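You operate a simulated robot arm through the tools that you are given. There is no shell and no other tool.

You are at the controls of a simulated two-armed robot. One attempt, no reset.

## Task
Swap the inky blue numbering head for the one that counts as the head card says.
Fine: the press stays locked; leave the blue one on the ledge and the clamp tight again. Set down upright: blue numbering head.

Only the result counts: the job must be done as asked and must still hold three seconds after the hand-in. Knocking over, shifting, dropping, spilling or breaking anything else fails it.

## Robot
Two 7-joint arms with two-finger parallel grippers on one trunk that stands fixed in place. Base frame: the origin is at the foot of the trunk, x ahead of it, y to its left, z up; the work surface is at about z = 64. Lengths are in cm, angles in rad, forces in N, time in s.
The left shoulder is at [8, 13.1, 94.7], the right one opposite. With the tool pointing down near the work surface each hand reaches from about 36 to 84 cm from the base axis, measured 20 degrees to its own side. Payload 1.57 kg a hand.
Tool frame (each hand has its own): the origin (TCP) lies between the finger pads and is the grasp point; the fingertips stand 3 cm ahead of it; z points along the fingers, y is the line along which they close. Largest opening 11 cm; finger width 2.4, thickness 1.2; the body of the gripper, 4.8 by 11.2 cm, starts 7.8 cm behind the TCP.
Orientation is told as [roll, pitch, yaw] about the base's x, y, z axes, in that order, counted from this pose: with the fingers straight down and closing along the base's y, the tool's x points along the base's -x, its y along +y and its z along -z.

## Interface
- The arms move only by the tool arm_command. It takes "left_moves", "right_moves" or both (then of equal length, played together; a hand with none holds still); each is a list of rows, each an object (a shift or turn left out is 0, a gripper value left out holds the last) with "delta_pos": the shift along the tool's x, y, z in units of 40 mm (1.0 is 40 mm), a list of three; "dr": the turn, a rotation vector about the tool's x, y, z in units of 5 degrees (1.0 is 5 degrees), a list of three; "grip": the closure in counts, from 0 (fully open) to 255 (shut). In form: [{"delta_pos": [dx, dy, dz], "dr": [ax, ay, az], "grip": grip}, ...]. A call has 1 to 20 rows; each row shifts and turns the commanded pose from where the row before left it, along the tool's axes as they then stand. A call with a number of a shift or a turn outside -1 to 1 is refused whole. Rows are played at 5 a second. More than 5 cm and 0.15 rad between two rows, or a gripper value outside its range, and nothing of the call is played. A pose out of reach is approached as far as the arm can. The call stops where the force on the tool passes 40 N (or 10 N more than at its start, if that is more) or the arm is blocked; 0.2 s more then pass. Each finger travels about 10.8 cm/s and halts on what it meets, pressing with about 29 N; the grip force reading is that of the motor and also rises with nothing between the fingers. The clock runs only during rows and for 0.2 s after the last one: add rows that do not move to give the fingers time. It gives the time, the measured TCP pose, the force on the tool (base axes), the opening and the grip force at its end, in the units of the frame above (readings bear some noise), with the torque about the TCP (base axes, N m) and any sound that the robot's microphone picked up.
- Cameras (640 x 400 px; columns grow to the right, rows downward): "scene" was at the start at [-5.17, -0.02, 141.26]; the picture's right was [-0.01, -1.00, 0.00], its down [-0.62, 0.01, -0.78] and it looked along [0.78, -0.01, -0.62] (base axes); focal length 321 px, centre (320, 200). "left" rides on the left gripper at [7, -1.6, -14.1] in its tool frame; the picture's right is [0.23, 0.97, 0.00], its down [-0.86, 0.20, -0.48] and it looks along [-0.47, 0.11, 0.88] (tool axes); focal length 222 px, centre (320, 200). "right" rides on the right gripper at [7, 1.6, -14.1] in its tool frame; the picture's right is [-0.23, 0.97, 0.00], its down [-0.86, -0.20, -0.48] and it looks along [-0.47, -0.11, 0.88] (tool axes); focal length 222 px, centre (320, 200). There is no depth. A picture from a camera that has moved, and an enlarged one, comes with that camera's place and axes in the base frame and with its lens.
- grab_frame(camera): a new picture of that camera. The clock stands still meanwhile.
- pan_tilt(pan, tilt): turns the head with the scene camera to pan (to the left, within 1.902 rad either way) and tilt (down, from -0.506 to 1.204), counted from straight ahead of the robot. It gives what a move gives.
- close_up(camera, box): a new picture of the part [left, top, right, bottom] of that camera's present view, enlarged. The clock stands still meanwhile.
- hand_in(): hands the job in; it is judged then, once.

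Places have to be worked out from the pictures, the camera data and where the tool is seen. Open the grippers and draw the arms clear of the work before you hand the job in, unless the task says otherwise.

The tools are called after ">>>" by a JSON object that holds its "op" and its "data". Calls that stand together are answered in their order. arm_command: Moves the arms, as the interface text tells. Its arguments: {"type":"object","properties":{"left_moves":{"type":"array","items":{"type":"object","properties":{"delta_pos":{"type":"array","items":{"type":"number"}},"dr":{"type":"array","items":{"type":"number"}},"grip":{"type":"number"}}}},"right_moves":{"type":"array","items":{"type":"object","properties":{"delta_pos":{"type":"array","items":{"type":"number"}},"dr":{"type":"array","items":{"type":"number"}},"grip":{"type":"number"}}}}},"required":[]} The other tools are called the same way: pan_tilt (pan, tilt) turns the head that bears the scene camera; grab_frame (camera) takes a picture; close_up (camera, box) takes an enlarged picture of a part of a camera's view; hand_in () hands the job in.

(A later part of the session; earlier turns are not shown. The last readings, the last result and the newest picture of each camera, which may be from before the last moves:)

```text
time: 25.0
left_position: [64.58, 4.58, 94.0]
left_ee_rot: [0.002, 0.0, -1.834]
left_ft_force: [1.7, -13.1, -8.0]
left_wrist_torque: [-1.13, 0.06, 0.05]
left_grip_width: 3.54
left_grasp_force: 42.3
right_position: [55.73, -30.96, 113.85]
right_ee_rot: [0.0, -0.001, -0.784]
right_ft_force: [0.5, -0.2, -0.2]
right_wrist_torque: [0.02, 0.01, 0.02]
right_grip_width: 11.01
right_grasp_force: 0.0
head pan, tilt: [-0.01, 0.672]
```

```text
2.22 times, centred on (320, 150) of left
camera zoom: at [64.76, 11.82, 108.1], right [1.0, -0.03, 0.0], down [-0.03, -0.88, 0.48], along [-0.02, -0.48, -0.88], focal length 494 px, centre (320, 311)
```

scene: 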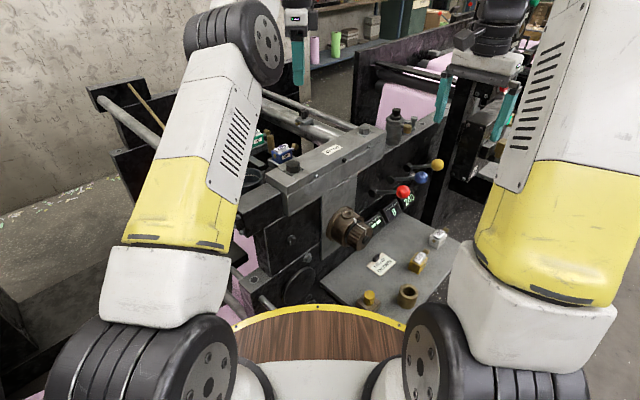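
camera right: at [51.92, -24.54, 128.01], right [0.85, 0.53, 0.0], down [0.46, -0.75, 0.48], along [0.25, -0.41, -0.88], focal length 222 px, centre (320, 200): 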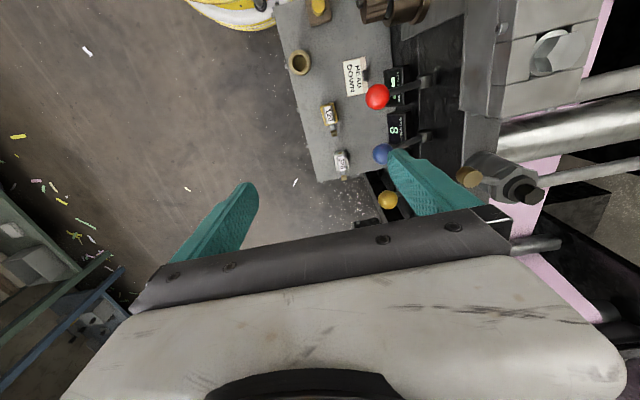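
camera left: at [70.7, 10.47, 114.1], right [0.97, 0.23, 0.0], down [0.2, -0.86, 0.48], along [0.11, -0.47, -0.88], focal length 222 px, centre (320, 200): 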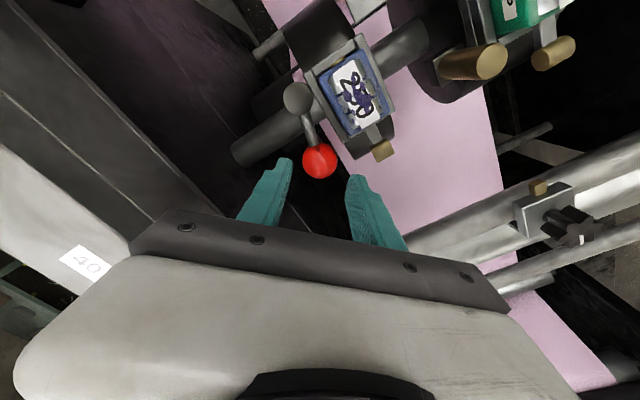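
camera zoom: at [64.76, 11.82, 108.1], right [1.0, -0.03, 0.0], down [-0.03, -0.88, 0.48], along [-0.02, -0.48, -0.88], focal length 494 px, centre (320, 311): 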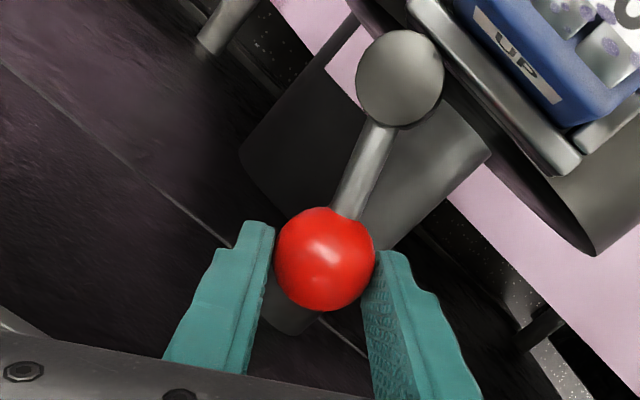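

>>> {"op": "arm_command", "data": {"left_moves": [{"delta_pos": [0.12, -0.168, 0.02], "dr": [0, 0, 1]}, {"delta_pos": [0, 0, 0]}]}}

>>> {"op": "arm_command", "data": {"left_moves": [{"delta_pos": [0.13, -0.158, 0], "dr": [0, 0, 1]}, {"delta_pos": [0, 0, 0]}]}}

>>> {"op": "close_up", "data": {"camera": "left", "box": [240, 60, 400, 240]}}

```text
time: 25.6
left_position: [64.07, 5.23, 93.84]
left_ee_rot: [-0.002, -0.002, -1.922]
left_ft_force: [1.0, -10.3, -9.0]
left_wrist_torque: [-0.98, 0.18, 0.15]
left_grip_width: 3.55
left_grasp_force: 42.3
right_position: [55.7, -30.82, 113.82]
right_ee_rot: [0.001, 0.0, -0.784]
right_ft_force: [-0.4, -0.3, 0.5]
right_wrist_torque: [0.01, -0.01, 0.0]
right_grip_width: 11.01
right_grasp_force: 0.2
head pan, tilt: [-0.01, 0.672]
```

```text
time: 26.2
left_position: [63.55, 5.89, 93.77]
left_ee_rot: [-0.004, -0.001, -2.009]
left_ft_force: [4.8, -15.1, -27.4]
left_wrist_torque: [-0.72, 0.19, 0.05]
left_grip_width: 3.5
left_grasp_force: 42.2
right_position: [55.73, -30.85, 113.79]
right_ee_rot: [0.0, 0.003, -0.786]
right_ft_force: [0.8, 0.6, 1.2]
right_wrist_torque: [-0.01, 0.0, 0.0]
right_grip_width: 10.99
right_grasp_force: 0.1
head pan, tilt: [-0.01, 0.672]
```

```text
2.22 times, centred on (320, 150) of left
camera zoom: at [65.09, 13.0, 107.84], right [0.98, -0.21, 0.0], down [-0.18, -0.86, 0.48], along [-0.1, -0.47, -0.88], focal length 494 px, centre (320, 311)
```

zoom: 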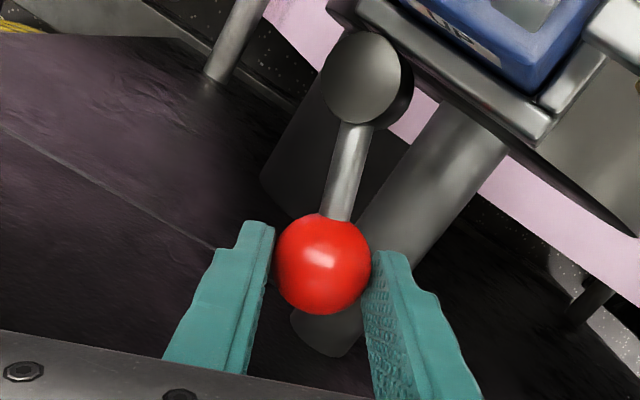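

The post seems to look slightly tilted now and z force is −27 N. I'll relax by lowering 0.25 cm and check the views before going on.

>>> {"op": "arm_command", "data": {"left_moves": [{"delta_pos": [0, 0, 0.06]}, {"delta_pos": [0, 0, 0]}]}}

>>> {"op": "grab_frame", "data": {"camera": "left"}}

>>> {"op": "close_up", "data": {"camera": "left", "box": [260, 0, 420, 180]}}

>>> {"op": "close_up", "data": {"camera": "scene", "box": [220, 115, 320, 185]}}

```text
time: 26.8
left_position: [63.5, 5.92, 93.73]
left_ee_rot: [-0.001, 0.0, -2.007]
left_ft_force: [-5.6, -12.2, -5.1]
left_wrist_torque: [-0.81, 0.44, -0.03]
left_grip_width: 3.54
left_grasp_force: 42.7
right_position: [55.75, -30.9, 113.82]
right_ee_rot: [0.001, 0.001, -0.786]
right_ft_force: [-0.7, 0.7, 0.6]
right_wrist_torque: [0.01, 0.01, 0.03]
right_grip_width: 11.0
right_grasp_force: 0.1
head pan, tilt: [-0.01, 0.672]
```

```text
taken
camera left: at [65.02, 13.02, 107.84], right [0.98, -0.21, 0.0], down [-0.18, -0.86, 0.48], along [-0.1, -0.47, -0.88], focal length 222 px, centre (320, 200)
```

left: 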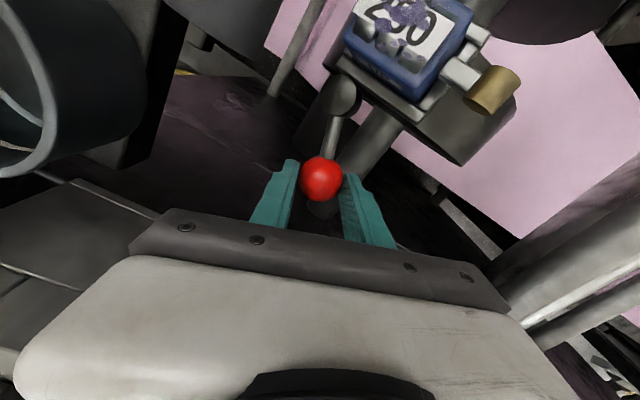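

```text
2.22 times, centred on (340, 90) of left
camera zoom: at [65.02, 13.02, 107.84], right [0.98, -0.21, 0.0], down [-0.18, -0.86, 0.48], along [-0.1, -0.47, -0.88], focal length 494 px, centre (276, 444)
```

zoom: 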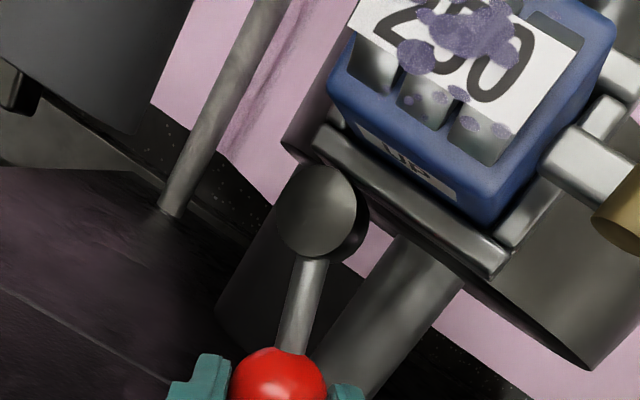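

```text
5.71 times, centred on (270, 150) of scene
camera zoom: at [-5.17, -0.06, 141.26], right [-0.01, -1.0, 0.0], down [-0.62, 0.01, -0.78], along [0.78, -0.01, -0.62], focal length 1832 px, centre (606, 486)
```

zoom: 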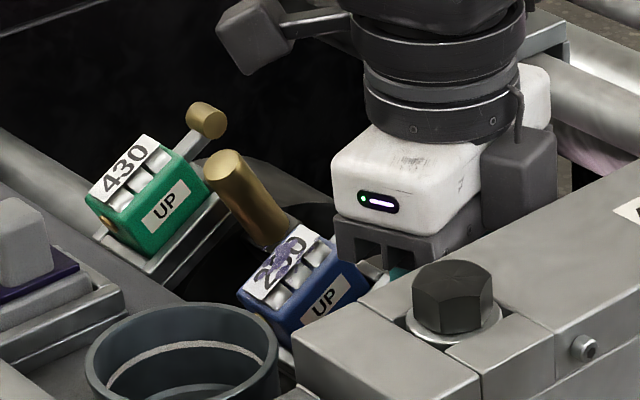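

The scene view shows that the whole numbering shaft (blue and green heads, brass post) has rotated about 25–30°. The lever evidently hit its open stop near 60°, and the last steps turned the shaft. I'll release the ball gently, lift away, and see how the shaft sits before turning it back to its original angle.

>>> {"op": "arm_command", "data": {"left_moves": [{"grip": 148}, {"grip": 148}, {"grip": 148}, {"delta_pos": [0, 0, -0.5]}, {"delta_pos": [0, 0, -1]}, {"delta_pos": [0, 0, -1]}, {"delta_pos": [0, 0, -1]}, {"delta_pos": [0, 0, 0]}]}}

>>> {"op": "grab_frame", "data": {"camera": "left"}}

>>> {"op": "close_up", "data": {"camera": "scene", "box": [220, 115, 320, 185]}}

```text
time: 28.6
left_position: [63.68, 5.83, 107.68]
left_ee_rot: [-0.001, 0.001, -2.006]
left_ft_force: [0.1, 0.1, -0.2]
left_wrist_torque: [0.01, 0.0, 0.0]
left_grip_width: 4.65
left_grasp_force: 0.1
right_position: [55.65, -30.73, 113.75]
right_ee_rot: [-0.001, 0.0, -0.785]
right_ft_force: [0.0, -0.4, 0.2]
right_wrist_torque: [0.01, 0.01, 0.01]
right_grip_width: 11.0
right_grasp_force: 0.0
head pan, tilt: [-0.01, 0.672]
```

```text
taken
camera left: at [65.0, 13.06, 121.8], right [0.98, -0.21, 0.0], down [-0.18, -0.86, 0.48], along [-0.1, -0.47, -0.88], focal length 222 px, centre (320, 200)
```

left: 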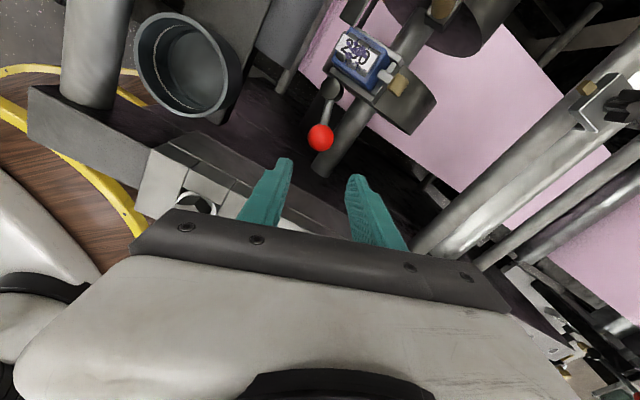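

```text
5.71 times, centred on (270, 150) of scene
camera zoom: at [-5.16, -0.02, 141.26], right [-0.01, -1.0, 0.0], down [-0.62, 0.01, -0.78], along [0.78, -0.01, -0.62], focal length 1832 px, centre (606, 486)
```

zoom: 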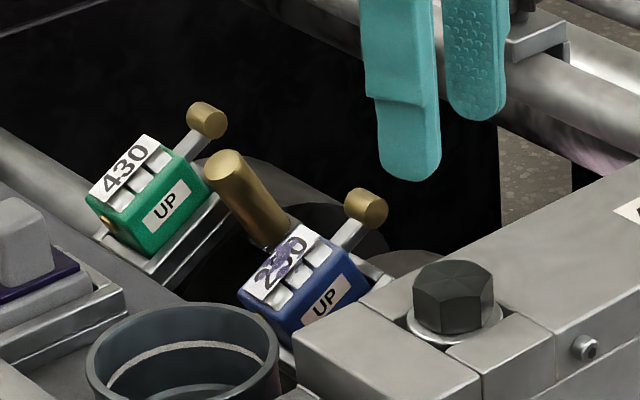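

The shaft stayed rotated and holds by friction, so I need to push it back to its original angle. I'll yaw the left hand back to −45° and move it to the far (−e1) side, high up, to view the tilted saddle and find a safe surface to push.

>>> {"op": "arm_command", "data": {"left_moves": [{"dr": [0, 0, -1], "delta_pos": [0, 0, -0.5]}, {"dr": [0, 0, -1], "delta_pos": [0, 0, -0.5]}, {"dr": [0, 0, -1]}, {"dr": [0, 0, -1]}, {"dr": [0, 0, -1]}, {"dr": [0, 0, -1]}, {"dr": [0, 0, -1]}, {"dr": [0, 0, -1]}, {"dr": [0, 0, -1]}, {"dr": [0, 0, -1]}, {"dr": [0, 0, -1]}, {"dr": [0, 0, -1]}, {"dr": [0, 0, -1]}, {"dr": [0, 0, -1]}, {"delta_pos": [0.66, 0.66, 0]}, {"delta_pos": [0.66, 0.66, 0]}, {"delta_pos": [0.66, 0.66, 0]}, {"grip": 255}, {"grip": 255}]}}

>>> {"op": "grab_frame", "data": {"camera": "left"}}

>>> {"op": "close_up", "data": {"camera": "left", "box": [240, 60, 440, 220]}}

>>> {"op": "close_up", "data": {"camera": "scene", "box": [220, 115, 320, 185]}}

```text
time: 32.6
left_position: [63.7, 17.08, 111.65]
left_ee_rot: [0.0, 0.0, -0.785]
left_ft_force: [0.1, -0.6, 0.0]
left_wrist_torque: [0.01, 0.01, 0.02]
left_grip_width: 0.01
left_grasp_force: 21.3
right_position: [55.75, -30.7, 113.88]
right_ee_rot: [-0.001, 0.0, -0.785]
right_ft_force: [-0.5, 0.3, 0.3]
right_wrist_torque: [0.0, 0.0, 0.01]
right_grip_width: 10.98
right_grasp_force: 0.2
head pan, tilt: [-0.01, 0.672]
```

```text
taken
camera left: at [57.52, 20.98, 125.71], right [0.53, 0.85, 0.0], down [0.75, -0.46, 0.48], along [0.41, -0.25, -0.88], focal length 222 px, centre (320, 200)
```

left: 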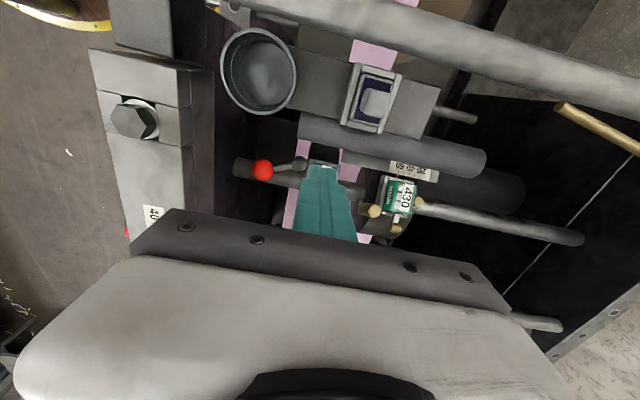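

```text
2.50 times, centred on (340, 140) of left
camera zoom: at [57.52, 20.98, 125.71], right [0.53, 0.85, 0.0], down [0.75, -0.46, 0.48], along [0.41, -0.25, -0.88], focal length 555 px, centre (270, 350)
```

zoom: 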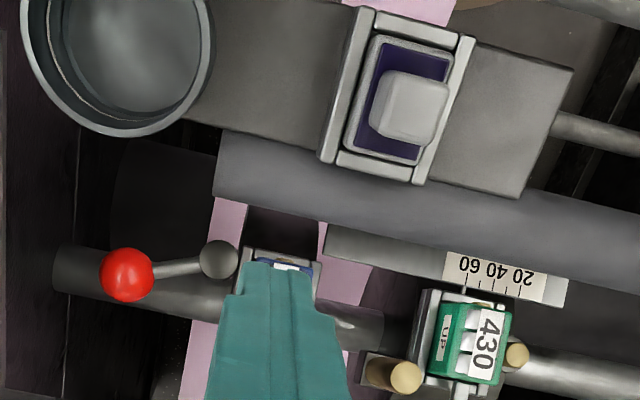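

```text
5.71 times, centred on (270, 150) of scene
camera zoom: at [-5.16, -0.01, 141.26], right [-0.01, -1.0, 0.0], down [-0.62, 0.01, -0.78], along [0.78, -0.01, -0.62], focal length 1832 px, centre (606, 486)
```

zoom: 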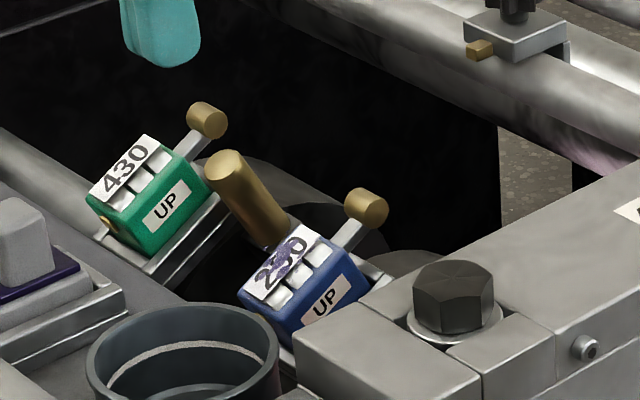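

My closed fingers hide the saddle in this view. I'll open them to see between.

>>> {"op": "arm_command", "data": {"left_moves": [{"grip": 0}, {"grip": 0}, {"grip": 0}, {"grip": 0}]}}

>>> {"op": "close_up", "data": {"camera": "left", "box": [240, 60, 440, 220]}}

```text
time: 33.6
left_position: [63.71, 17.03, 111.51]
left_ee_rot: [-0.002, 0.0, -0.784]
left_ft_force: [-0.4, -0.6, 0.0]
left_wrist_torque: [0.03, 0.01, 0.01]
left_grip_width: 11.02
left_grasp_force: 0.2
right_position: [55.83, -30.81, 113.95]
right_ee_rot: [0.001, 0.0, -0.786]
right_ft_force: [-0.2, 0.2, 0.3]
right_wrist_torque: [0.01, 0.0, 0.01]
right_grip_width: 10.98
right_grasp_force: 0.1
head pan, tilt: [-0.01, 0.672]
```

```text
2.50 times, centred on (340, 140) of left
camera zoom: at [57.53, 20.95, 125.7], right [0.53, 0.85, 0.0], down [0.75, -0.46, 0.48], along [0.41, -0.25, -0.88], focal length 555 px, centre (270, 350)
```

zoom: 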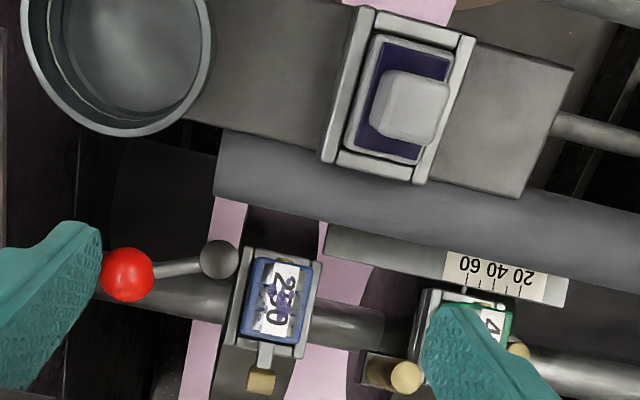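

I now estimate the shaft axis at about e1=45, z≈82.5, rotated roughly 24°. A safe place to push it back is the clamp's pivot post, because pushing there gives no torque on the lever. I'll close the left fingers and lower them on the far side of the post (e1≈35.6, e2≈54.4), stopping first at z≈100.

>>> {"op": "arm_command", "data": {"left_moves": [{"grip": 255}, {"grip": 255}, {"grip": 255}, {"delta_pos": [-0.65, -0.67, 0], "grip": 255}, {"delta_pos": [0, 0, 0.9]}, {"delta_pos": [0, 0, 0.9]}, {"delta_pos": [0, 0, 0.9]}, {"delta_pos": [0, 0, 0]}]}}

>>> {"op": "grab_frame", "data": {"camera": "left"}}

>>> {"op": "close_up", "data": {"camera": "left", "box": [240, 100, 400, 220]}}

```text
time: 35.4
left_position: [63.46, 13.4, 100.93]
left_ee_rot: [0.0, 0.0, -0.785]
left_ft_force: [0.1, 0.2, 0.5]
left_wrist_torque: [0.0, -0.02, 0.0]
left_grip_width: 0.0
left_grasp_force: 21.2
right_position: [55.82, -30.72, 113.8]
right_ee_rot: [0.0, 0.0, -0.785]
right_ft_force: [0.0, -0.5, 0.3]
right_wrist_torque: [0.04, -0.01, 0.02]
right_grip_width: 10.98
right_grasp_force: 0.0
head pan, tilt: [-0.01, 0.672]
```

```text
taken
camera left: at [57.34, 17.31, 114.94], right [0.53, 0.85, 0.0], down [0.75, -0.46, 0.48], along [0.41, -0.25, -0.88], focal length 222 px, centre (320, 200)
```

left: 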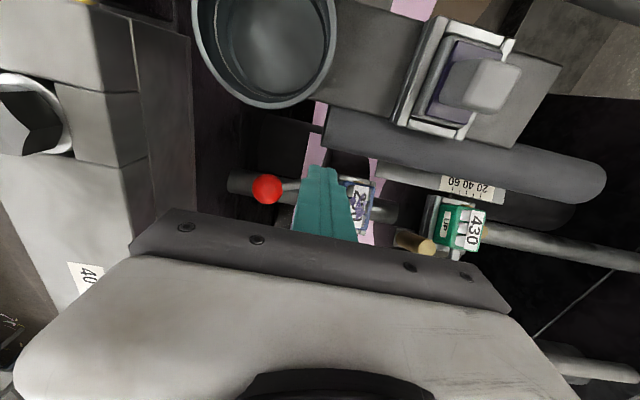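

```text
3.33 times, centred on (320, 160) of left
camera zoom: at [57.34, 17.31, 114.94], right [0.53, 0.85, 0.0], down [0.75, -0.46, 0.48], along [0.41, -0.25, -0.88], focal length 740 px, centre (320, 333)
```

zoom: 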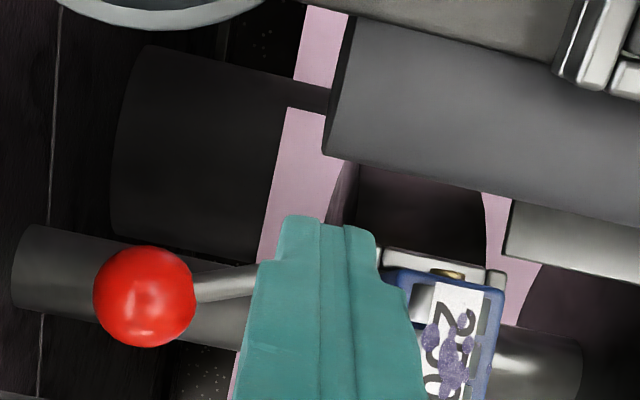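

Clear column below. Descending to z≈92.6 beside the post.

>>> {"op": "arm_command", "data": {"left_moves": [{"delta_pos": [0, 0, 0.5]}, {"delta_pos": [0, 0, 0.5]}, {"delta_pos": [0, 0, 0.5]}, {"delta_pos": [0, 0, 0.55]}, {"delta_pos": [0, 0, 0]}]}}

>>> {"op": "close_up", "data": {"camera": "left", "box": [220, 80, 420, 220]}}

>>> {"op": "close_up", "data": {"camera": "scene", "box": [200, 95, 340, 195]}}

```text
time: 36.6
left_position: [63.5, 13.36, 92.62]
left_ee_rot: [0.0, 0.001, -0.784]
left_ft_force: [-0.3, 0.7, -1.1]
left_wrist_torque: [-0.01, 0.05, -0.01]
left_grip_width: 0.0
left_grasp_force: 21.0
right_position: [55.63, -30.81, 113.95]
right_ee_rot: [0.001, 0.002, -0.786]
right_ft_force: [0.4, 0.5, 0.2]
right_wrist_torque: [-0.01, -0.04, 0.01]
right_grip_width: 11.0
right_grasp_force: 0.0
head pan, tilt: [-0.01, 0.672]
```

```text
2.86 times, centred on (320, 150) of left
camera zoom: at [57.38, 17.28, 106.74], right [0.53, 0.85, 0.0], down [0.75, -0.46, 0.48], along [0.41, -0.25, -0.88], focal length 635 px, centre (320, 343)
```

zoom: 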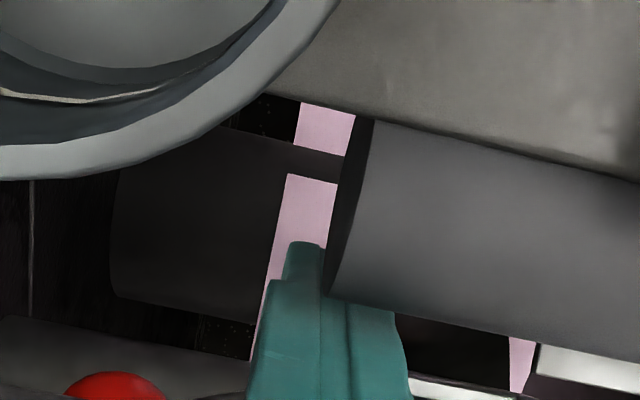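

```text
4.00 times, centred on (270, 145) of scene
camera zoom: at [-5.17, -0.02, 141.26], right [-0.01, -1.0, 0.0], down [-0.62, 0.01, -0.78], along [0.78, -0.01, -0.62], focal length 1282 px, centre (520, 420)
```

zoom: 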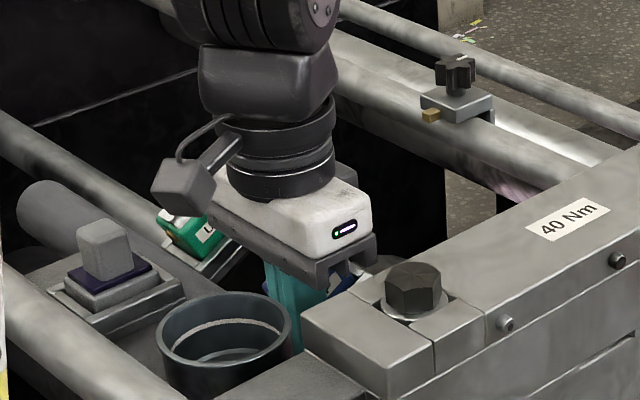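

In place with no contact force. Now pushing gently along +e1 (about 2 cm in small steps), watching force.

>>> {"op": "arm_command", "data": {"left_moves": [{"delta_pos": [-0.1, 0, 0]}, {"delta_pos": [-0.1, 0, 0]}, {"delta_pos": [-0.1, 0, 0]}, {"delta_pos": [-0.1, 0, 0]}, {"delta_pos": [-0.1, 0, 0]}, {"delta_pos": [0, 0, 0]}]}}

>>> {"op": "close_up", "data": {"camera": "scene", "box": [220, 115, 320, 185]}}

```text
time: 38.0
left_position: [65.01, 11.99, 92.57]
left_ee_rot: [0.001, -0.001, -0.784]
left_ft_force: [-3.2, 2.1, 2.0]
left_wrist_torque: [0.02, 0.0, 0.04]
left_grip_width: 0.0
left_grasp_force: 21.5
right_position: [55.75, -30.8, 113.88]
right_ee_rot: [0.001, -0.001, -0.787]
right_ft_force: [-0.2, 0.1, 0.5]
right_wrist_torque: [-0.04, -0.03, 0.02]
right_grip_width: 11.0
right_grasp_force: 0.1
head pan, tilt: [-0.01, 0.672]
```

```text
5.71 times, centred on (270, 150) of scene
camera zoom: at [-5.19, -0.01, 141.26], right [-0.01, -1.0, 0.0], down [-0.62, 0.01, -0.78], along [0.78, -0.01, -0.62], focal length 1832 px, centre (606, 486)
```

zoom: 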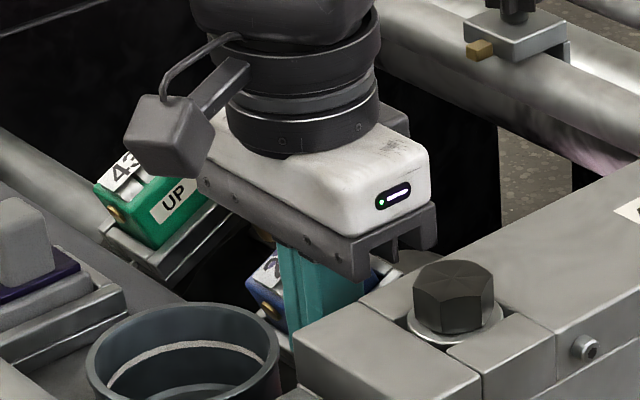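

Contact made at about 4 N and the shaft has begun turning back. Pushing another 1.6 cm.

>>> {"op": "arm_command", "data": {"left_moves": [{"delta_pos": [-0.1, 0, 0]}, {"delta_pos": [-0.1, 0, 0]}, {"delta_pos": [-0.1, 0, 0]}, {"delta_pos": [-0.1, 0, 0]}, {"delta_pos": [0, 0, 0]}]}}

>>> {"op": "close_up", "data": {"camera": "scene", "box": [220, 115, 320, 185]}}

```text
time: 39.2
left_position: [66.0, 10.79, 92.54]
left_ee_rot: [0.0, -0.001, -0.785]
left_ft_force: [-1.4, 0.7, -0.4]
left_wrist_torque: [0.05, -0.01, 0.0]
left_grip_width: 0.03
left_grasp_force: 21.9
right_position: [55.64, -30.72, 113.72]
right_ee_rot: [0.0, -0.001, -0.787]
right_ft_force: [0.3, -0.5, -0.1]
right_wrist_torque: [0.0, -0.04, 0.01]
right_grip_width: 11.02
right_grasp_force: 0.0
head pan, tilt: [-0.01, 0.672]
```

```text
5.71 times, centred on (270, 150) of scene
camera zoom: at [-5.17, -0.01, 141.26], right [-0.01, -1.0, 0.0], down [-0.62, 0.01, -0.78], along [0.78, -0.01, -0.62], focal length 1832 px, centre (606, 486)
```

zoom: 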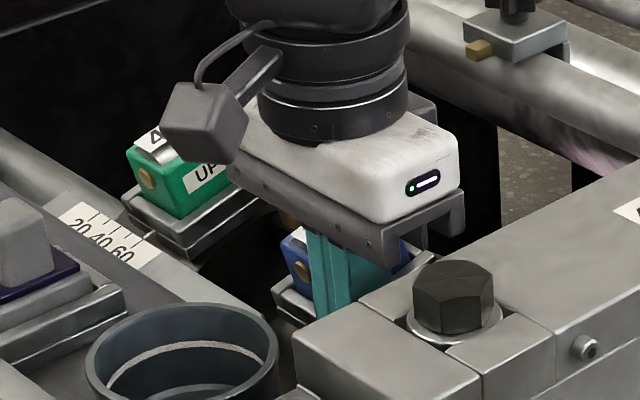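

About halfway back (green pin moved from (107,220) to (148,178); its original place is (190,143)). Continuing in smaller increments.

>>> {"op": "arm_command", "data": {"left_moves": [{"delta_pos": [-0.1, 0, 0]}, {"delta_pos": [-0.1, 0, 0]}, {"delta_pos": [-0.1, 0, 0]}, {"delta_pos": [0, 0, 0]}, {"delta_pos": [0, 0, 0]}]}}

>>> {"op": "close_up", "data": {"camera": "scene", "box": [220, 115, 320, 185]}}

```text
time: 40.4
left_position: [66.91, 9.95, 92.57]
left_ee_rot: [0.0, -0.002, -0.785]
left_ft_force: [-1.3, 0.9, 1.3]
left_wrist_torque: [0.04, 0.01, -0.02]
left_grip_width: 0.0
left_grasp_force: 21.3
right_position: [55.77, -30.84, 113.86]
right_ee_rot: [0.001, -0.001, -0.783]
right_ft_force: [-1.4, 0.8, -1.8]
right_wrist_torque: [-0.05, -0.01, -0.01]
right_grip_width: 11.02
right_grasp_force: 0.0
head pan, tilt: [-0.01, 0.672]
```

```text
5.71 times, centred on (270, 150) of scene
camera zoom: at [-5.17, -0.02, 141.26], right [-0.01, -1.0, 0.0], down [-0.62, 0.01, -0.78], along [0.78, -0.01, -0.62], focal length 1832 px, centre (606, 486)
```

zoom: 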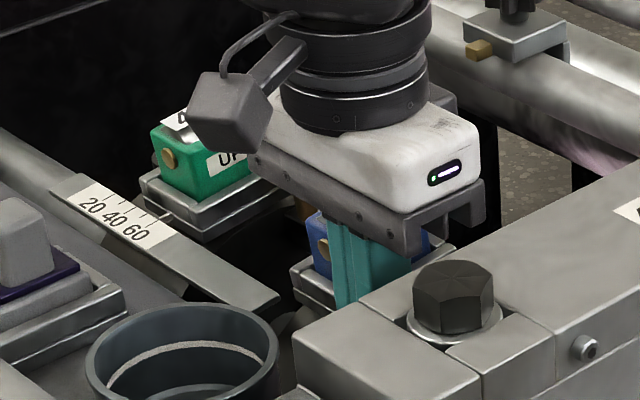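

Green pin at (169,158), target (190,143). About 1.1 cm more, going 0.8 cm first.

>>> {"op": "arm_command", "data": {"left_moves": [{"delta_pos": [-0.1, 0, 0]}, {"delta_pos": [-0.1, 0, 0]}, {"delta_pos": [0, 0, 0]}, {"delta_pos": [0, 0, 0]}]}}

>>> {"op": "close_up", "data": {"camera": "scene", "box": [220, 115, 320, 185]}}

```text
time: 41.4
left_position: [67.52, 9.43, 92.61]
left_ee_rot: [0.0, -0.001, -0.785]
left_ft_force: [-2.0, 1.5, -1.4]
left_wrist_torque: [-0.02, 0.03, 0.0]
left_grip_width: 0.0
left_grasp_force: 21.2
right_position: [55.61, -30.81, 113.8]
right_ee_rot: [0.001, 0.0, -0.786]
right_ft_force: [0.0, 0.0, 0.2]
right_wrist_torque: [-0.02, 0.02, 0.0]
right_grip_width: 11.0
right_grasp_force: 0.1
head pan, tilt: [-0.01, 0.672]
```

```text
5.71 times, centred on (270, 150) of scene
camera zoom: at [-5.16, -0.01, 141.26], right [-0.01, -1.0, 0.0], down [-0.62, 0.01, -0.78], along [0.78, -0.01, -0.62], focal length 1832 px, centre (606, 486)
```

zoom: 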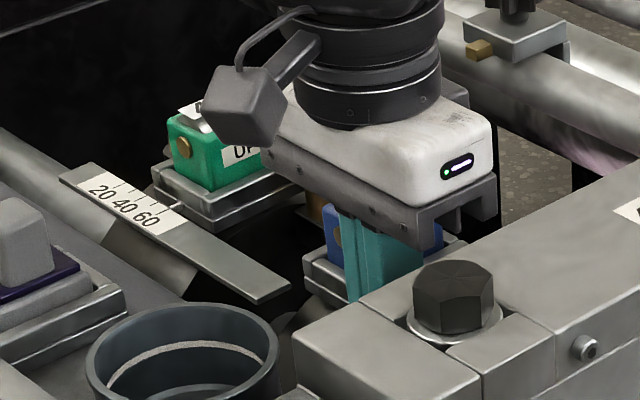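

Nearly there: green pin (182,149) vs (190,143). Another 0.3 cm.

>>> {"op": "arm_command", "data": {"left_moves": [{"delta_pos": [-0.08, 0, 0]}, {"delta_pos": [0, 0, 0]}, {"delta_pos": [0, 0, 0]}]}}

>>> {"op": "close_up", "data": {"camera": "scene", "box": [220, 115, 320, 185]}}

```text
time: 42.2
left_position: [67.82, 9.15, 92.54]
left_ee_rot: [0.001, 0.0, -0.785]
left_ft_force: [-0.2, -0.6, 0.4]
left_wrist_torque: [-0.06, 0.0, -0.02]
left_grip_width: 0.0
left_grasp_force: 20.5
right_position: [55.78, -30.71, 113.96]
right_ee_rot: [0.001, -0.001, -0.785]
right_ft_force: [-0.1, -0.9, 0.8]
right_wrist_torque: [0.0, 0.01, 0.01]
right_grip_width: 11.01
right_grasp_force: 0.0
head pan, tilt: [-0.01, 0.672]
```

```text
5.71 times, centred on (270, 150) of scene
camera zoom: at [-5.16, -0.01, 141.26], right [-0.01, -1.0, 0.0], down [-0.62, 0.01, -0.78], along [0.78, -0.01, -0.62], focal length 1832 px, centre (606, 486)
```

zoom: 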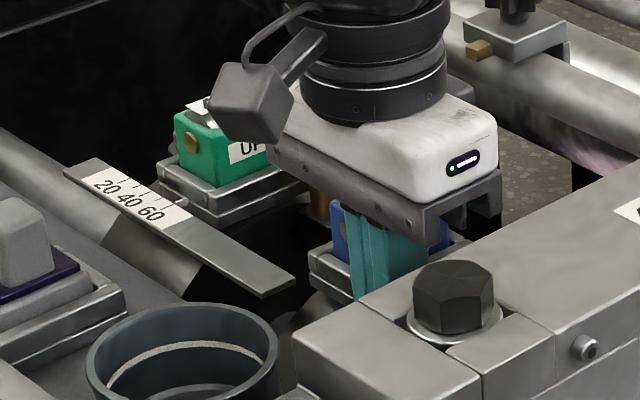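

The green pin is now at (190,142), matching its original place, and contact force dropped to zero. I'll back off and lift to compare the whole shaft with the original picture.

>>> {"op": "arm_command", "data": {"left_moves": [{"delta_pos": [0.3, 0, 0]}, {"delta_pos": [0.1, 0, -0.8]}, {"delta_pos": [0, 0, -1]}, {"delta_pos": [0, 0, -1]}, {"delta_pos": [0, 0, -1]}, {"delta_pos": [1, 0, -0.6]}, {"delta_pos": [1, 0, 0]}, {"delta_pos": [1, 0, 0]}, {"delta_pos": [1, 0, 0]}, {"delta_pos": [0, 0, 0]}]}}

>>> {"op": "close_up", "data": {"camera": "scene", "box": [220, 115, 320, 185]}}

>>> {"op": "grab_frame", "data": {"camera": "left"}}

```text
time: 44.4
left_position: [55.42, 21.7, 110.16]
left_ee_rot: [-0.002, 0.0, -0.785]
left_ft_force: [-0.9, -1.5, 0.1]
left_wrist_torque: [0.02, 0.01, -0.01]
left_grip_width: 0.01
left_grasp_force: 21.0
right_position: [55.76, -30.83, 113.91]
right_ee_rot: [0.0, 0.001, -0.784]
right_ft_force: [-0.6, 0.1, -0.7]
right_wrist_torque: [0.01, 0.0, -0.01]
right_grip_width: 11.0
right_grasp_force: 0.1
head pan, tilt: [-0.01, 0.672]
```

```text
5.71 times, centred on (270, 150) of scene
camera zoom: at [-5.17, -0.01, 141.26], right [-0.01, -1.0, 0.0], down [-0.62, 0.01, -0.78], along [0.78, -0.01, -0.62], focal length 1832 px, centre (606, 486)
```

zoom: 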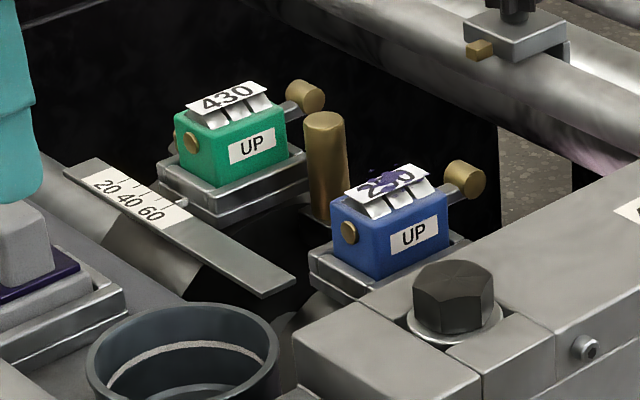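

```text
taken
camera left: at [49.24, 25.68, 124.26], right [0.53, 0.85, 0.0], down [0.75, -0.46, 0.48], along [0.41, -0.25, -0.88], focal length 222 px, centre (320, 200)
```

left: 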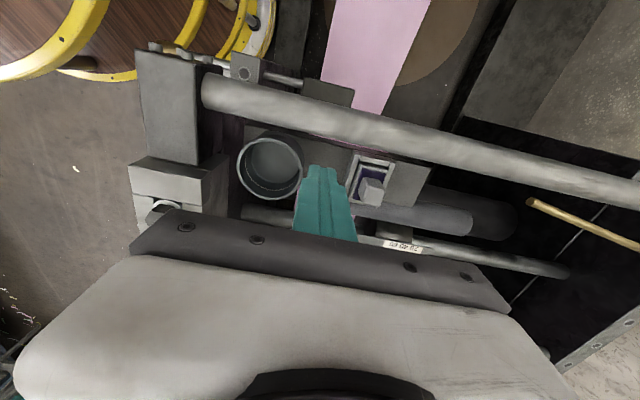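

The shaft matches the original picture to within about 1–2 px (≈0.4°): blue pin (348,233) vs (347,235), brass post and green pin likewise. Now I'll park the left hand farther away and bring the right hand (yaw −45°, opening about 6.5 cm) over the blue head.

>>> {"op": "arm_command", "data": {"left_moves": [{"delta_pos": [1, 0, -0.7]}, {"delta_pos": [1, 0, -0.7]}, {"delta_pos": [0, 0, -0.5]}, {"delta_pos": [0, 0, 0]}, {"delta_pos": [0, 0, 0]}, {"delta_pos": [0, 0, 0]}, {"delta_pos": [0, 0, 0]}, {"delta_pos": [0, 0, 0]}, {"delta_pos": [0, 0, 0]}, {"delta_pos": [0, 0, 0]}, {"delta_pos": [0, 0, 0]}, {"delta_pos": [0, 0, 0]}], "right_moves": [{"delta_pos": [0.37, 0.932, 0], "grip": 104}, {"delta_pos": [0.37, 0.932, 0]}, {"delta_pos": [0.37, 0.932, 0]}, {"delta_pos": [0.37, 0.932, 0]}, {"delta_pos": [0.37, 0.932, 0]}, {"delta_pos": [0.37, 0.932, 0]}, {"delta_pos": [0.37, 0.932, 0]}, {"delta_pos": [0.37, 0.932, 0]}, {"delta_pos": [0.37, 0.932, 0]}, {"delta_pos": [0.37, 0.932, 0]}, {"delta_pos": [0.37, 0.932, 0]}, {"delta_pos": [0, 0, 0]}]}}

>>> {"op": "grab_frame", "data": {"camera": "right"}}

>>> {"op": "close_up", "data": {"camera": "right", "box": [220, 80, 420, 240]}}

>>> {"op": "grab_frame", "data": {"camera": "scene"}}

```text
time: 47.0
left_position: [49.63, 27.4, 117.82]
left_ee_rot: [-0.003, 0.0, -0.785]
left_ft_force: [1.3, -0.4, 0.0]
left_wrist_torque: [0.0, -0.02, 0.02]
left_grip_width: 0.0
left_grasp_force: 21.8
right_position: [72.1, 9.19, 113.67]
right_ee_rot: [0.001, 0.001, -0.783]
right_ft_force: [-0.3, 0.2, 0.1]
right_wrist_torque: [-0.01, 0.03, 0.05]
right_grip_width: 6.53
right_grasp_force: 0.0
right hand out of reach, approached as far as the arm can: row 11
head pan, tilt: [-0.01, 0.672]
```

```text
taken
camera right: at [68.35, 15.36, 127.84], right [0.85, 0.53, 0.0], down [0.46, -0.75, 0.48], along [0.25, -0.41, -0.88], focal length 222 px, centre (320, 200)
```

right: 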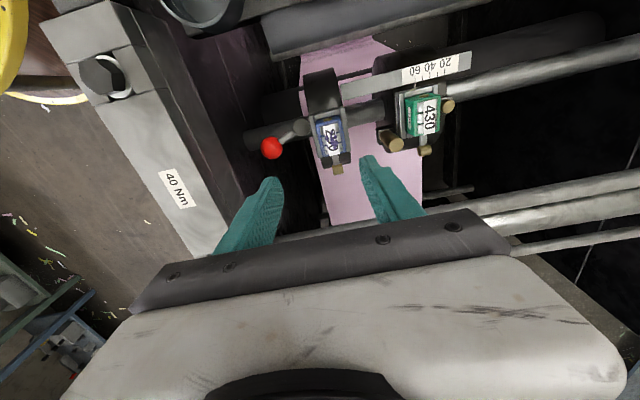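

```text
2.50 times, centred on (320, 160) of right
camera zoom: at [68.35, 15.36, 127.84], right [0.85, 0.53, 0.0], down [0.46, -0.75, 0.48], along [0.25, -0.41, -0.88], focal length 555 px, centre (320, 300)
```

zoom: 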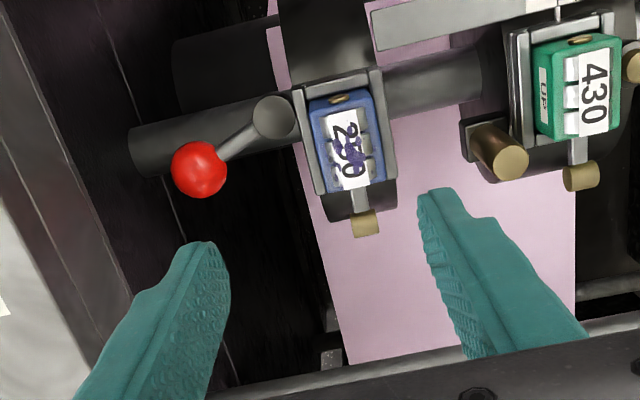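

```text
taken
```

scene: 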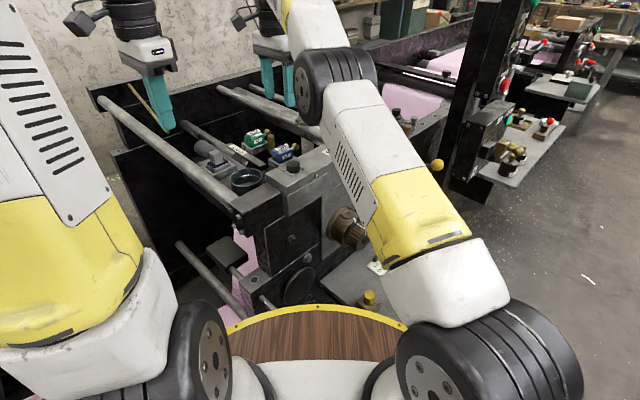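

The right arm is at its reach limit there, so the left arm will handle the swap. It has reached this area comfortably, and the ledge is in front of it. From this view the lever sits open (about 55° turned) and the blue head is centred at about [73.2, 10.1], with its long axis at exactly −45°. I'll retract the right arm well clear first.

>>> {"op": "arm_command", "data": {"right_moves": [{"delta_pos": [-0.37, -0.932, 0]}, {"delta_pos": [-0.37, -0.932, 0]}, {"delta_pos": [-0.37, -0.932, 0]}, {"delta_pos": [-0.37, -0.932, 0]}, {"delta_pos": [-0.37, -0.932, 0]}, {"delta_pos": [-0.37, -0.932, 0]}, {"delta_pos": [-0.37, -0.932, 0]}, {"delta_pos": [-0.37, -0.932, 0]}, {"delta_pos": [-0.37, -0.932, 0]}, {"delta_pos": [-0.37, -0.932, 0]}, {"delta_pos": [-0.32, -0.94, 0]}, {"delta_pos": [-0.32, -0.94, 0]}, {"delta_pos": [-0.32, -0.94, 0]}, {"delta_pos": [-0.32, -0.94, 0]}, {"delta_pos": [-0.32, -0.94, 0]}, {"delta_pos": [-0.32, -0.94, 0]}, {"delta_pos": [0, 0, 0]}]}}

>>> {"op": "arm_command", "data": {"left_moves": [{"delta_pos": [-0.95, 0, 0], "grip": 104}, {"delta_pos": [-0.95, 0.1, 0], "grip": 104}, {"delta_pos": [-0.95, 0.2, 0]}, {"delta_pos": [-0.95, 0.2, 0]}, {"delta_pos": [-0.95, 0.2, 0]}, {"delta_pos": [-0.95, 0.2, 0]}, {"delta_pos": [-0.95, 0.1, 0]}, {"delta_pos": [-0.5, 0.1, 0]}, {"delta_pos": [0, 0, 0]}]}}

>>> {"op": "grab_frame", "data": {"camera": "left"}}

>>> {"op": "grab_frame", "data": {"camera": "scene"}}

```text
time: 50.6
left_position: [49.66, 27.48, 117.7]
left_ee_rot: [0.0, 0.0, -0.785]
left_ft_force: [-0.1, 0.5, -1.9]
left_wrist_torque: [-0.01, 0.04, -0.01]
left_grip_width: 0.0
left_grasp_force: 21.6
right_position: [45.61, -49.18, 113.62]
right_ee_rot: [0.0, 0.0, -0.784]
right_ft_force: [-0.1, 1.1, -0.5]
right_wrist_torque: [0.0, 0.02, -0.01]
right_grip_width: 6.5
right_grasp_force: 0.2
head pan, tilt: [-0.01, 0.672]
```

```text
time: 52.6
left_position: [73.01, 10.12, 117.65]
left_ee_rot: [0.0, 0.0, -0.785]
left_ft_force: [-0.5, 0.2, 1.1]
left_wrist_torque: [0.02, 0.0, -0.03]
left_grip_width: 6.49
left_grasp_force: 0.0
right_position: [45.63, -49.23, 113.51]
right_ee_rot: [0.001, 0.0, -0.784]
right_ft_force: [-0.8, -0.5, -0.2]
right_wrist_torque: [0.01, 0.0, 0.02]
right_grip_width: 6.51
right_grasp_force: 0.0
head pan, tilt: [-0.01, 0.672]
```

```text
taken
camera left: at [66.84, 14.08, 131.86], right [0.53, 0.85, 0.0], down [0.75, -0.46, 0.48], along [0.41, -0.25, -0.88], focal length 222 px, centre (320, 200)
```

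left: 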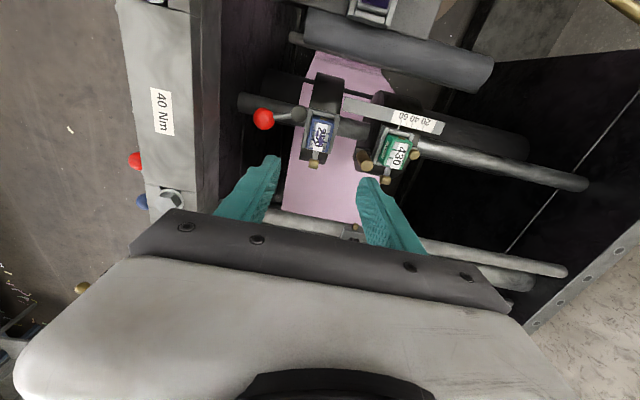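

```text
taken
```

scene: 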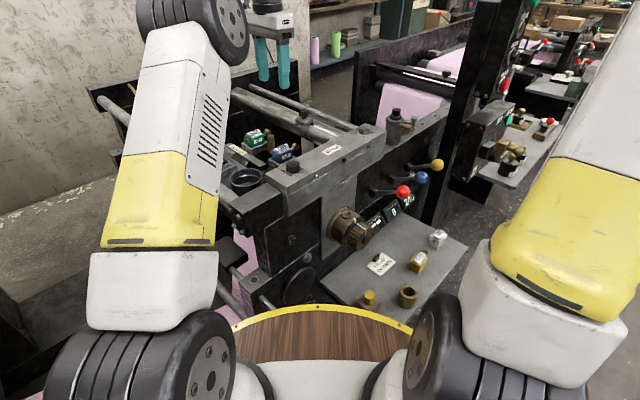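

Right arm is clear and the left hand is above the blue head. Descending to z≈104 to verify finger alignment.

>>> {"op": "arm_command", "data": {"left_moves": [{"delta_pos": [-0.02, 0.03, 0.85]}, {"delta_pos": [0, 0, 0.85]}, {"delta_pos": [0, 0, 0.85]}, {"delta_pos": [0, 0, 0.85]}, {"delta_pos": [0, 0, 0]}]}}

>>> {"op": "grab_frame", "data": {"camera": "left"}}

>>> {"op": "close_up", "data": {"camera": "left", "box": [240, 80, 400, 220]}}

```text
time: 53.8
left_position: [73.15, 10.25, 104.03]
left_ee_rot: [0.001, -0.001, -0.786]
left_ft_force: [0.1, 0.0, 0.5]
left_wrist_torque: [0.01, 0.0, 0.01]
left_grip_width: 6.51
left_grasp_force: 0.1
right_position: [45.64, -49.11, 113.76]
right_ee_rot: [-0.001, 0.001, -0.785]
right_ft_force: [0.2, 0.2, -0.3]
right_wrist_torque: [0.02, 0.01, -0.01]
right_grip_width: 6.5
right_grasp_force: 0.0
head pan, tilt: [-0.01, 0.672]
```

```text
taken
camera left: at [66.96, 14.16, 118.18], right [0.53, 0.85, 0.0], down [0.75, -0.46, 0.48], along [0.41, -0.25, -0.88], focal length 222 px, centre (320, 200)
```

left: 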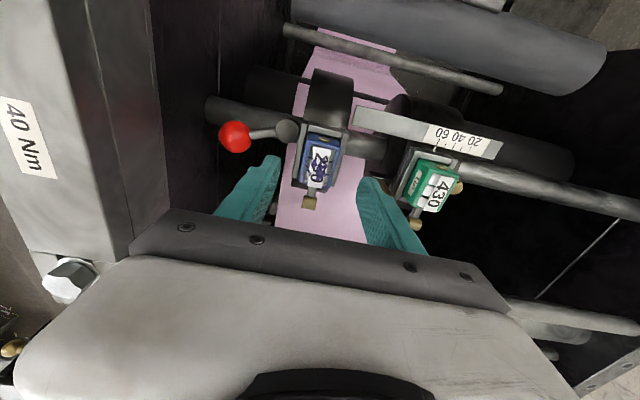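

```text
2.86 times, centred on (320, 150) of left
camera zoom: at [66.96, 14.16, 118.18], right [0.53, 0.85, 0.0], down [0.75, -0.46, 0.48], along [0.41, -0.25, -0.88], focal length 635 px, centre (320, 343)
```

zoom: 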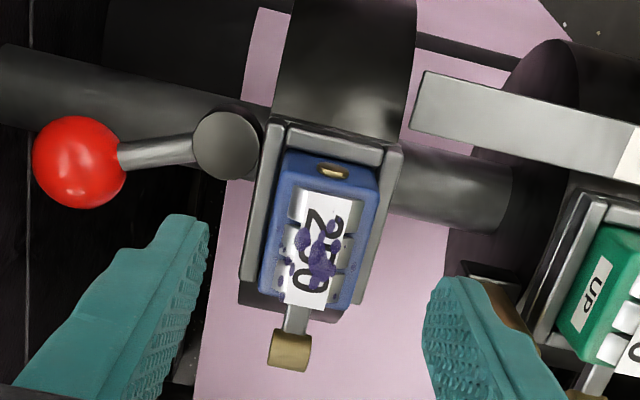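

Well centred (head at [73.3, 10.3]; TCP [73.15, 10.25]). Descending to z≈98.2 so the tips stop just above the tray rails.

>>> {"op": "arm_command", "data": {"left_moves": [{"delta_pos": [0, 0.03, 0.5]}, {"delta_pos": [0, 0, 0.5]}, {"delta_pos": [0, 0, 0.45]}, {"delta_pos": [0, 0, 0]}]}}

>>> {"op": "close_up", "data": {"camera": "left", "box": [240, 80, 400, 220]}}

>>> {"op": "close_up", "data": {"camera": "scene", "box": [220, 115, 320, 185]}}

```text
time: 54.8
left_position: [73.19, 10.32, 98.33]
left_ee_rot: [0.0, -0.001, -0.785]
left_ft_force: [0.2, 0.5, 0.8]
left_wrist_torque: [-0.03, 0.03, -0.01]
left_grip_width: 6.5
left_grasp_force: 0.1
right_position: [45.78, -49.18, 113.7]
right_ee_rot: [0.0, 0.0, -0.786]
right_ft_force: [-0.6, 0.6, -0.1]
right_wrist_torque: [-0.01, -0.01, 0.03]
right_grip_width: 6.5
right_grasp_force: 0.0
head pan, tilt: [-0.01, 0.672]
```

```text
2.86 times, centred on (320, 150) of left
camera zoom: at [67.03, 14.25, 112.43], right [0.53, 0.85, 0.0], down [0.75, -0.46, 0.48], along [0.41, -0.25, -0.88], focal length 635 px, centre (320, 343)
```

zoom: 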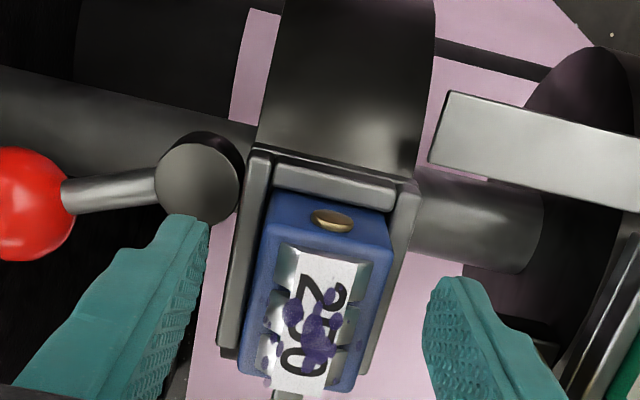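

```text
5.71 times, centred on (270, 150) of scene
camera zoom: at [-5.16, -0.02, 141.26], right [-0.01, -1.0, 0.0], down [-0.62, 0.01, -0.78], along [0.78, -0.01, -0.62], focal length 1832 px, centre (606, 486)
```

zoom: 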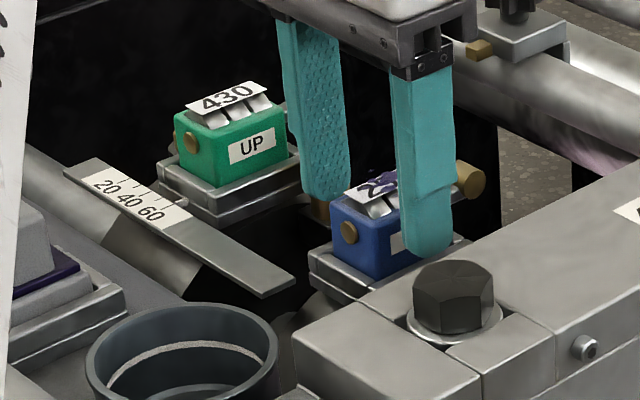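

Fingers straddle the head. Closing now; the grip width will tell me whether I have the head (~4 cm) or the rails.

>>> {"op": "arm_command", "data": {"left_moves": [{"grip": 220}, {"grip": 220}, {"grip": 220}, {"grip": 220}]}}

>>> {"op": "close_up", "data": {"camera": "left", "box": [240, 80, 400, 220]}}

```text
time: 55.8
left_position: [73.12, 10.29, 98.27]
left_ee_rot: [-0.001, -0.001, -0.785]
left_ft_force: [-4.6, -2.6, -0.1]
left_wrist_torque: [-0.06, 0.22, 0.03]
left_grip_width: 3.54
left_grasp_force: 29.4
right_position: [45.68, -49.12, 113.69]
right_ee_rot: [0.0, 0.0, -0.785]
right_ft_force: [0.2, -0.6, 0.1]
right_wrist_torque: [-0.01, 0.02, 0.01]
right_grip_width: 6.52
right_grasp_force: 0.0
head pan, tilt: [-0.01, 0.672]
```

```text
2.86 times, centred on (320, 150) of left
camera zoom: at [67.01, 14.21, 112.44], right [0.53, 0.85, 0.0], down [0.75, -0.46, 0.48], along [0.41, -0.25, -0.88], focal length 635 px, centre (320, 343)
```

zoom: 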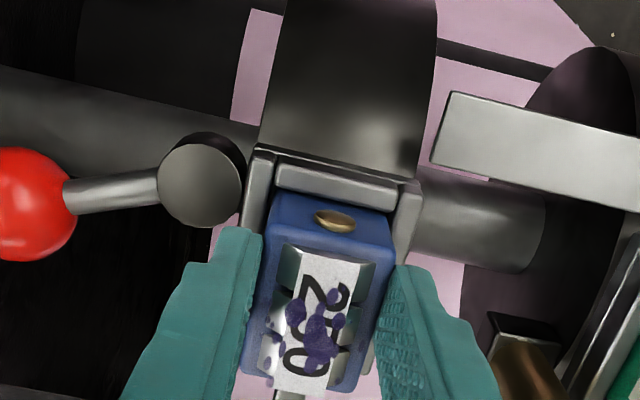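

Grip width 3.54 cm, so I have the head itself. I'll relieve the ~5 N side load slightly and try a small 0.4 cm lift while watching the force.

>>> {"op": "arm_command", "data": {"left_moves": [{"delta_pos": [0, -0.01, -0.03]}, {"delta_pos": [0, 0, -0.03]}, {"delta_pos": [0, 0, -0.04]}, {"delta_pos": [0, 0, 0]}]}}

>>> {"op": "close_up", "data": {"camera": "scene", "box": [220, 115, 320, 185]}}

```text
time: 56.8
left_position: [73.2, 10.25, 98.77]
left_ee_rot: [-0.001, -0.001, -0.786]
left_ft_force: [-0.7, 0.8, -1.1]
left_wrist_torque: [0.04, 0.02, -0.02]
left_grip_width: 3.51
left_grasp_force: 29.5
right_position: [45.71, -49.14, 113.8]
right_ee_rot: [0.0, 0.0, -0.786]
right_ft_force: [-0.9, -0.8, -0.2]
right_wrist_torque: [0.0, -0.02, 0.0]
right_grip_width: 6.5
right_grasp_force: 0.1
head pan, tilt: [-0.01, 0.672]
```

```text
5.71 times, centred on (270, 150) of scene
camera zoom: at [-5.15, -0.02, 141.26], right [-0.01, -1.0, 0.0], down [-0.62, 0.01, -0.78], along [0.78, -0.01, -0.62], focal length 1832 px, centre (606, 486)
```

zoom: 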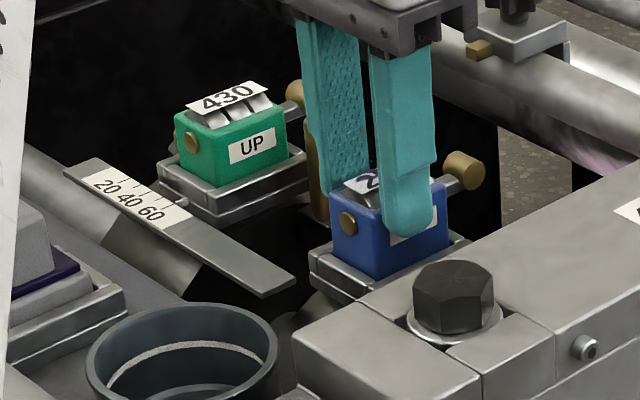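

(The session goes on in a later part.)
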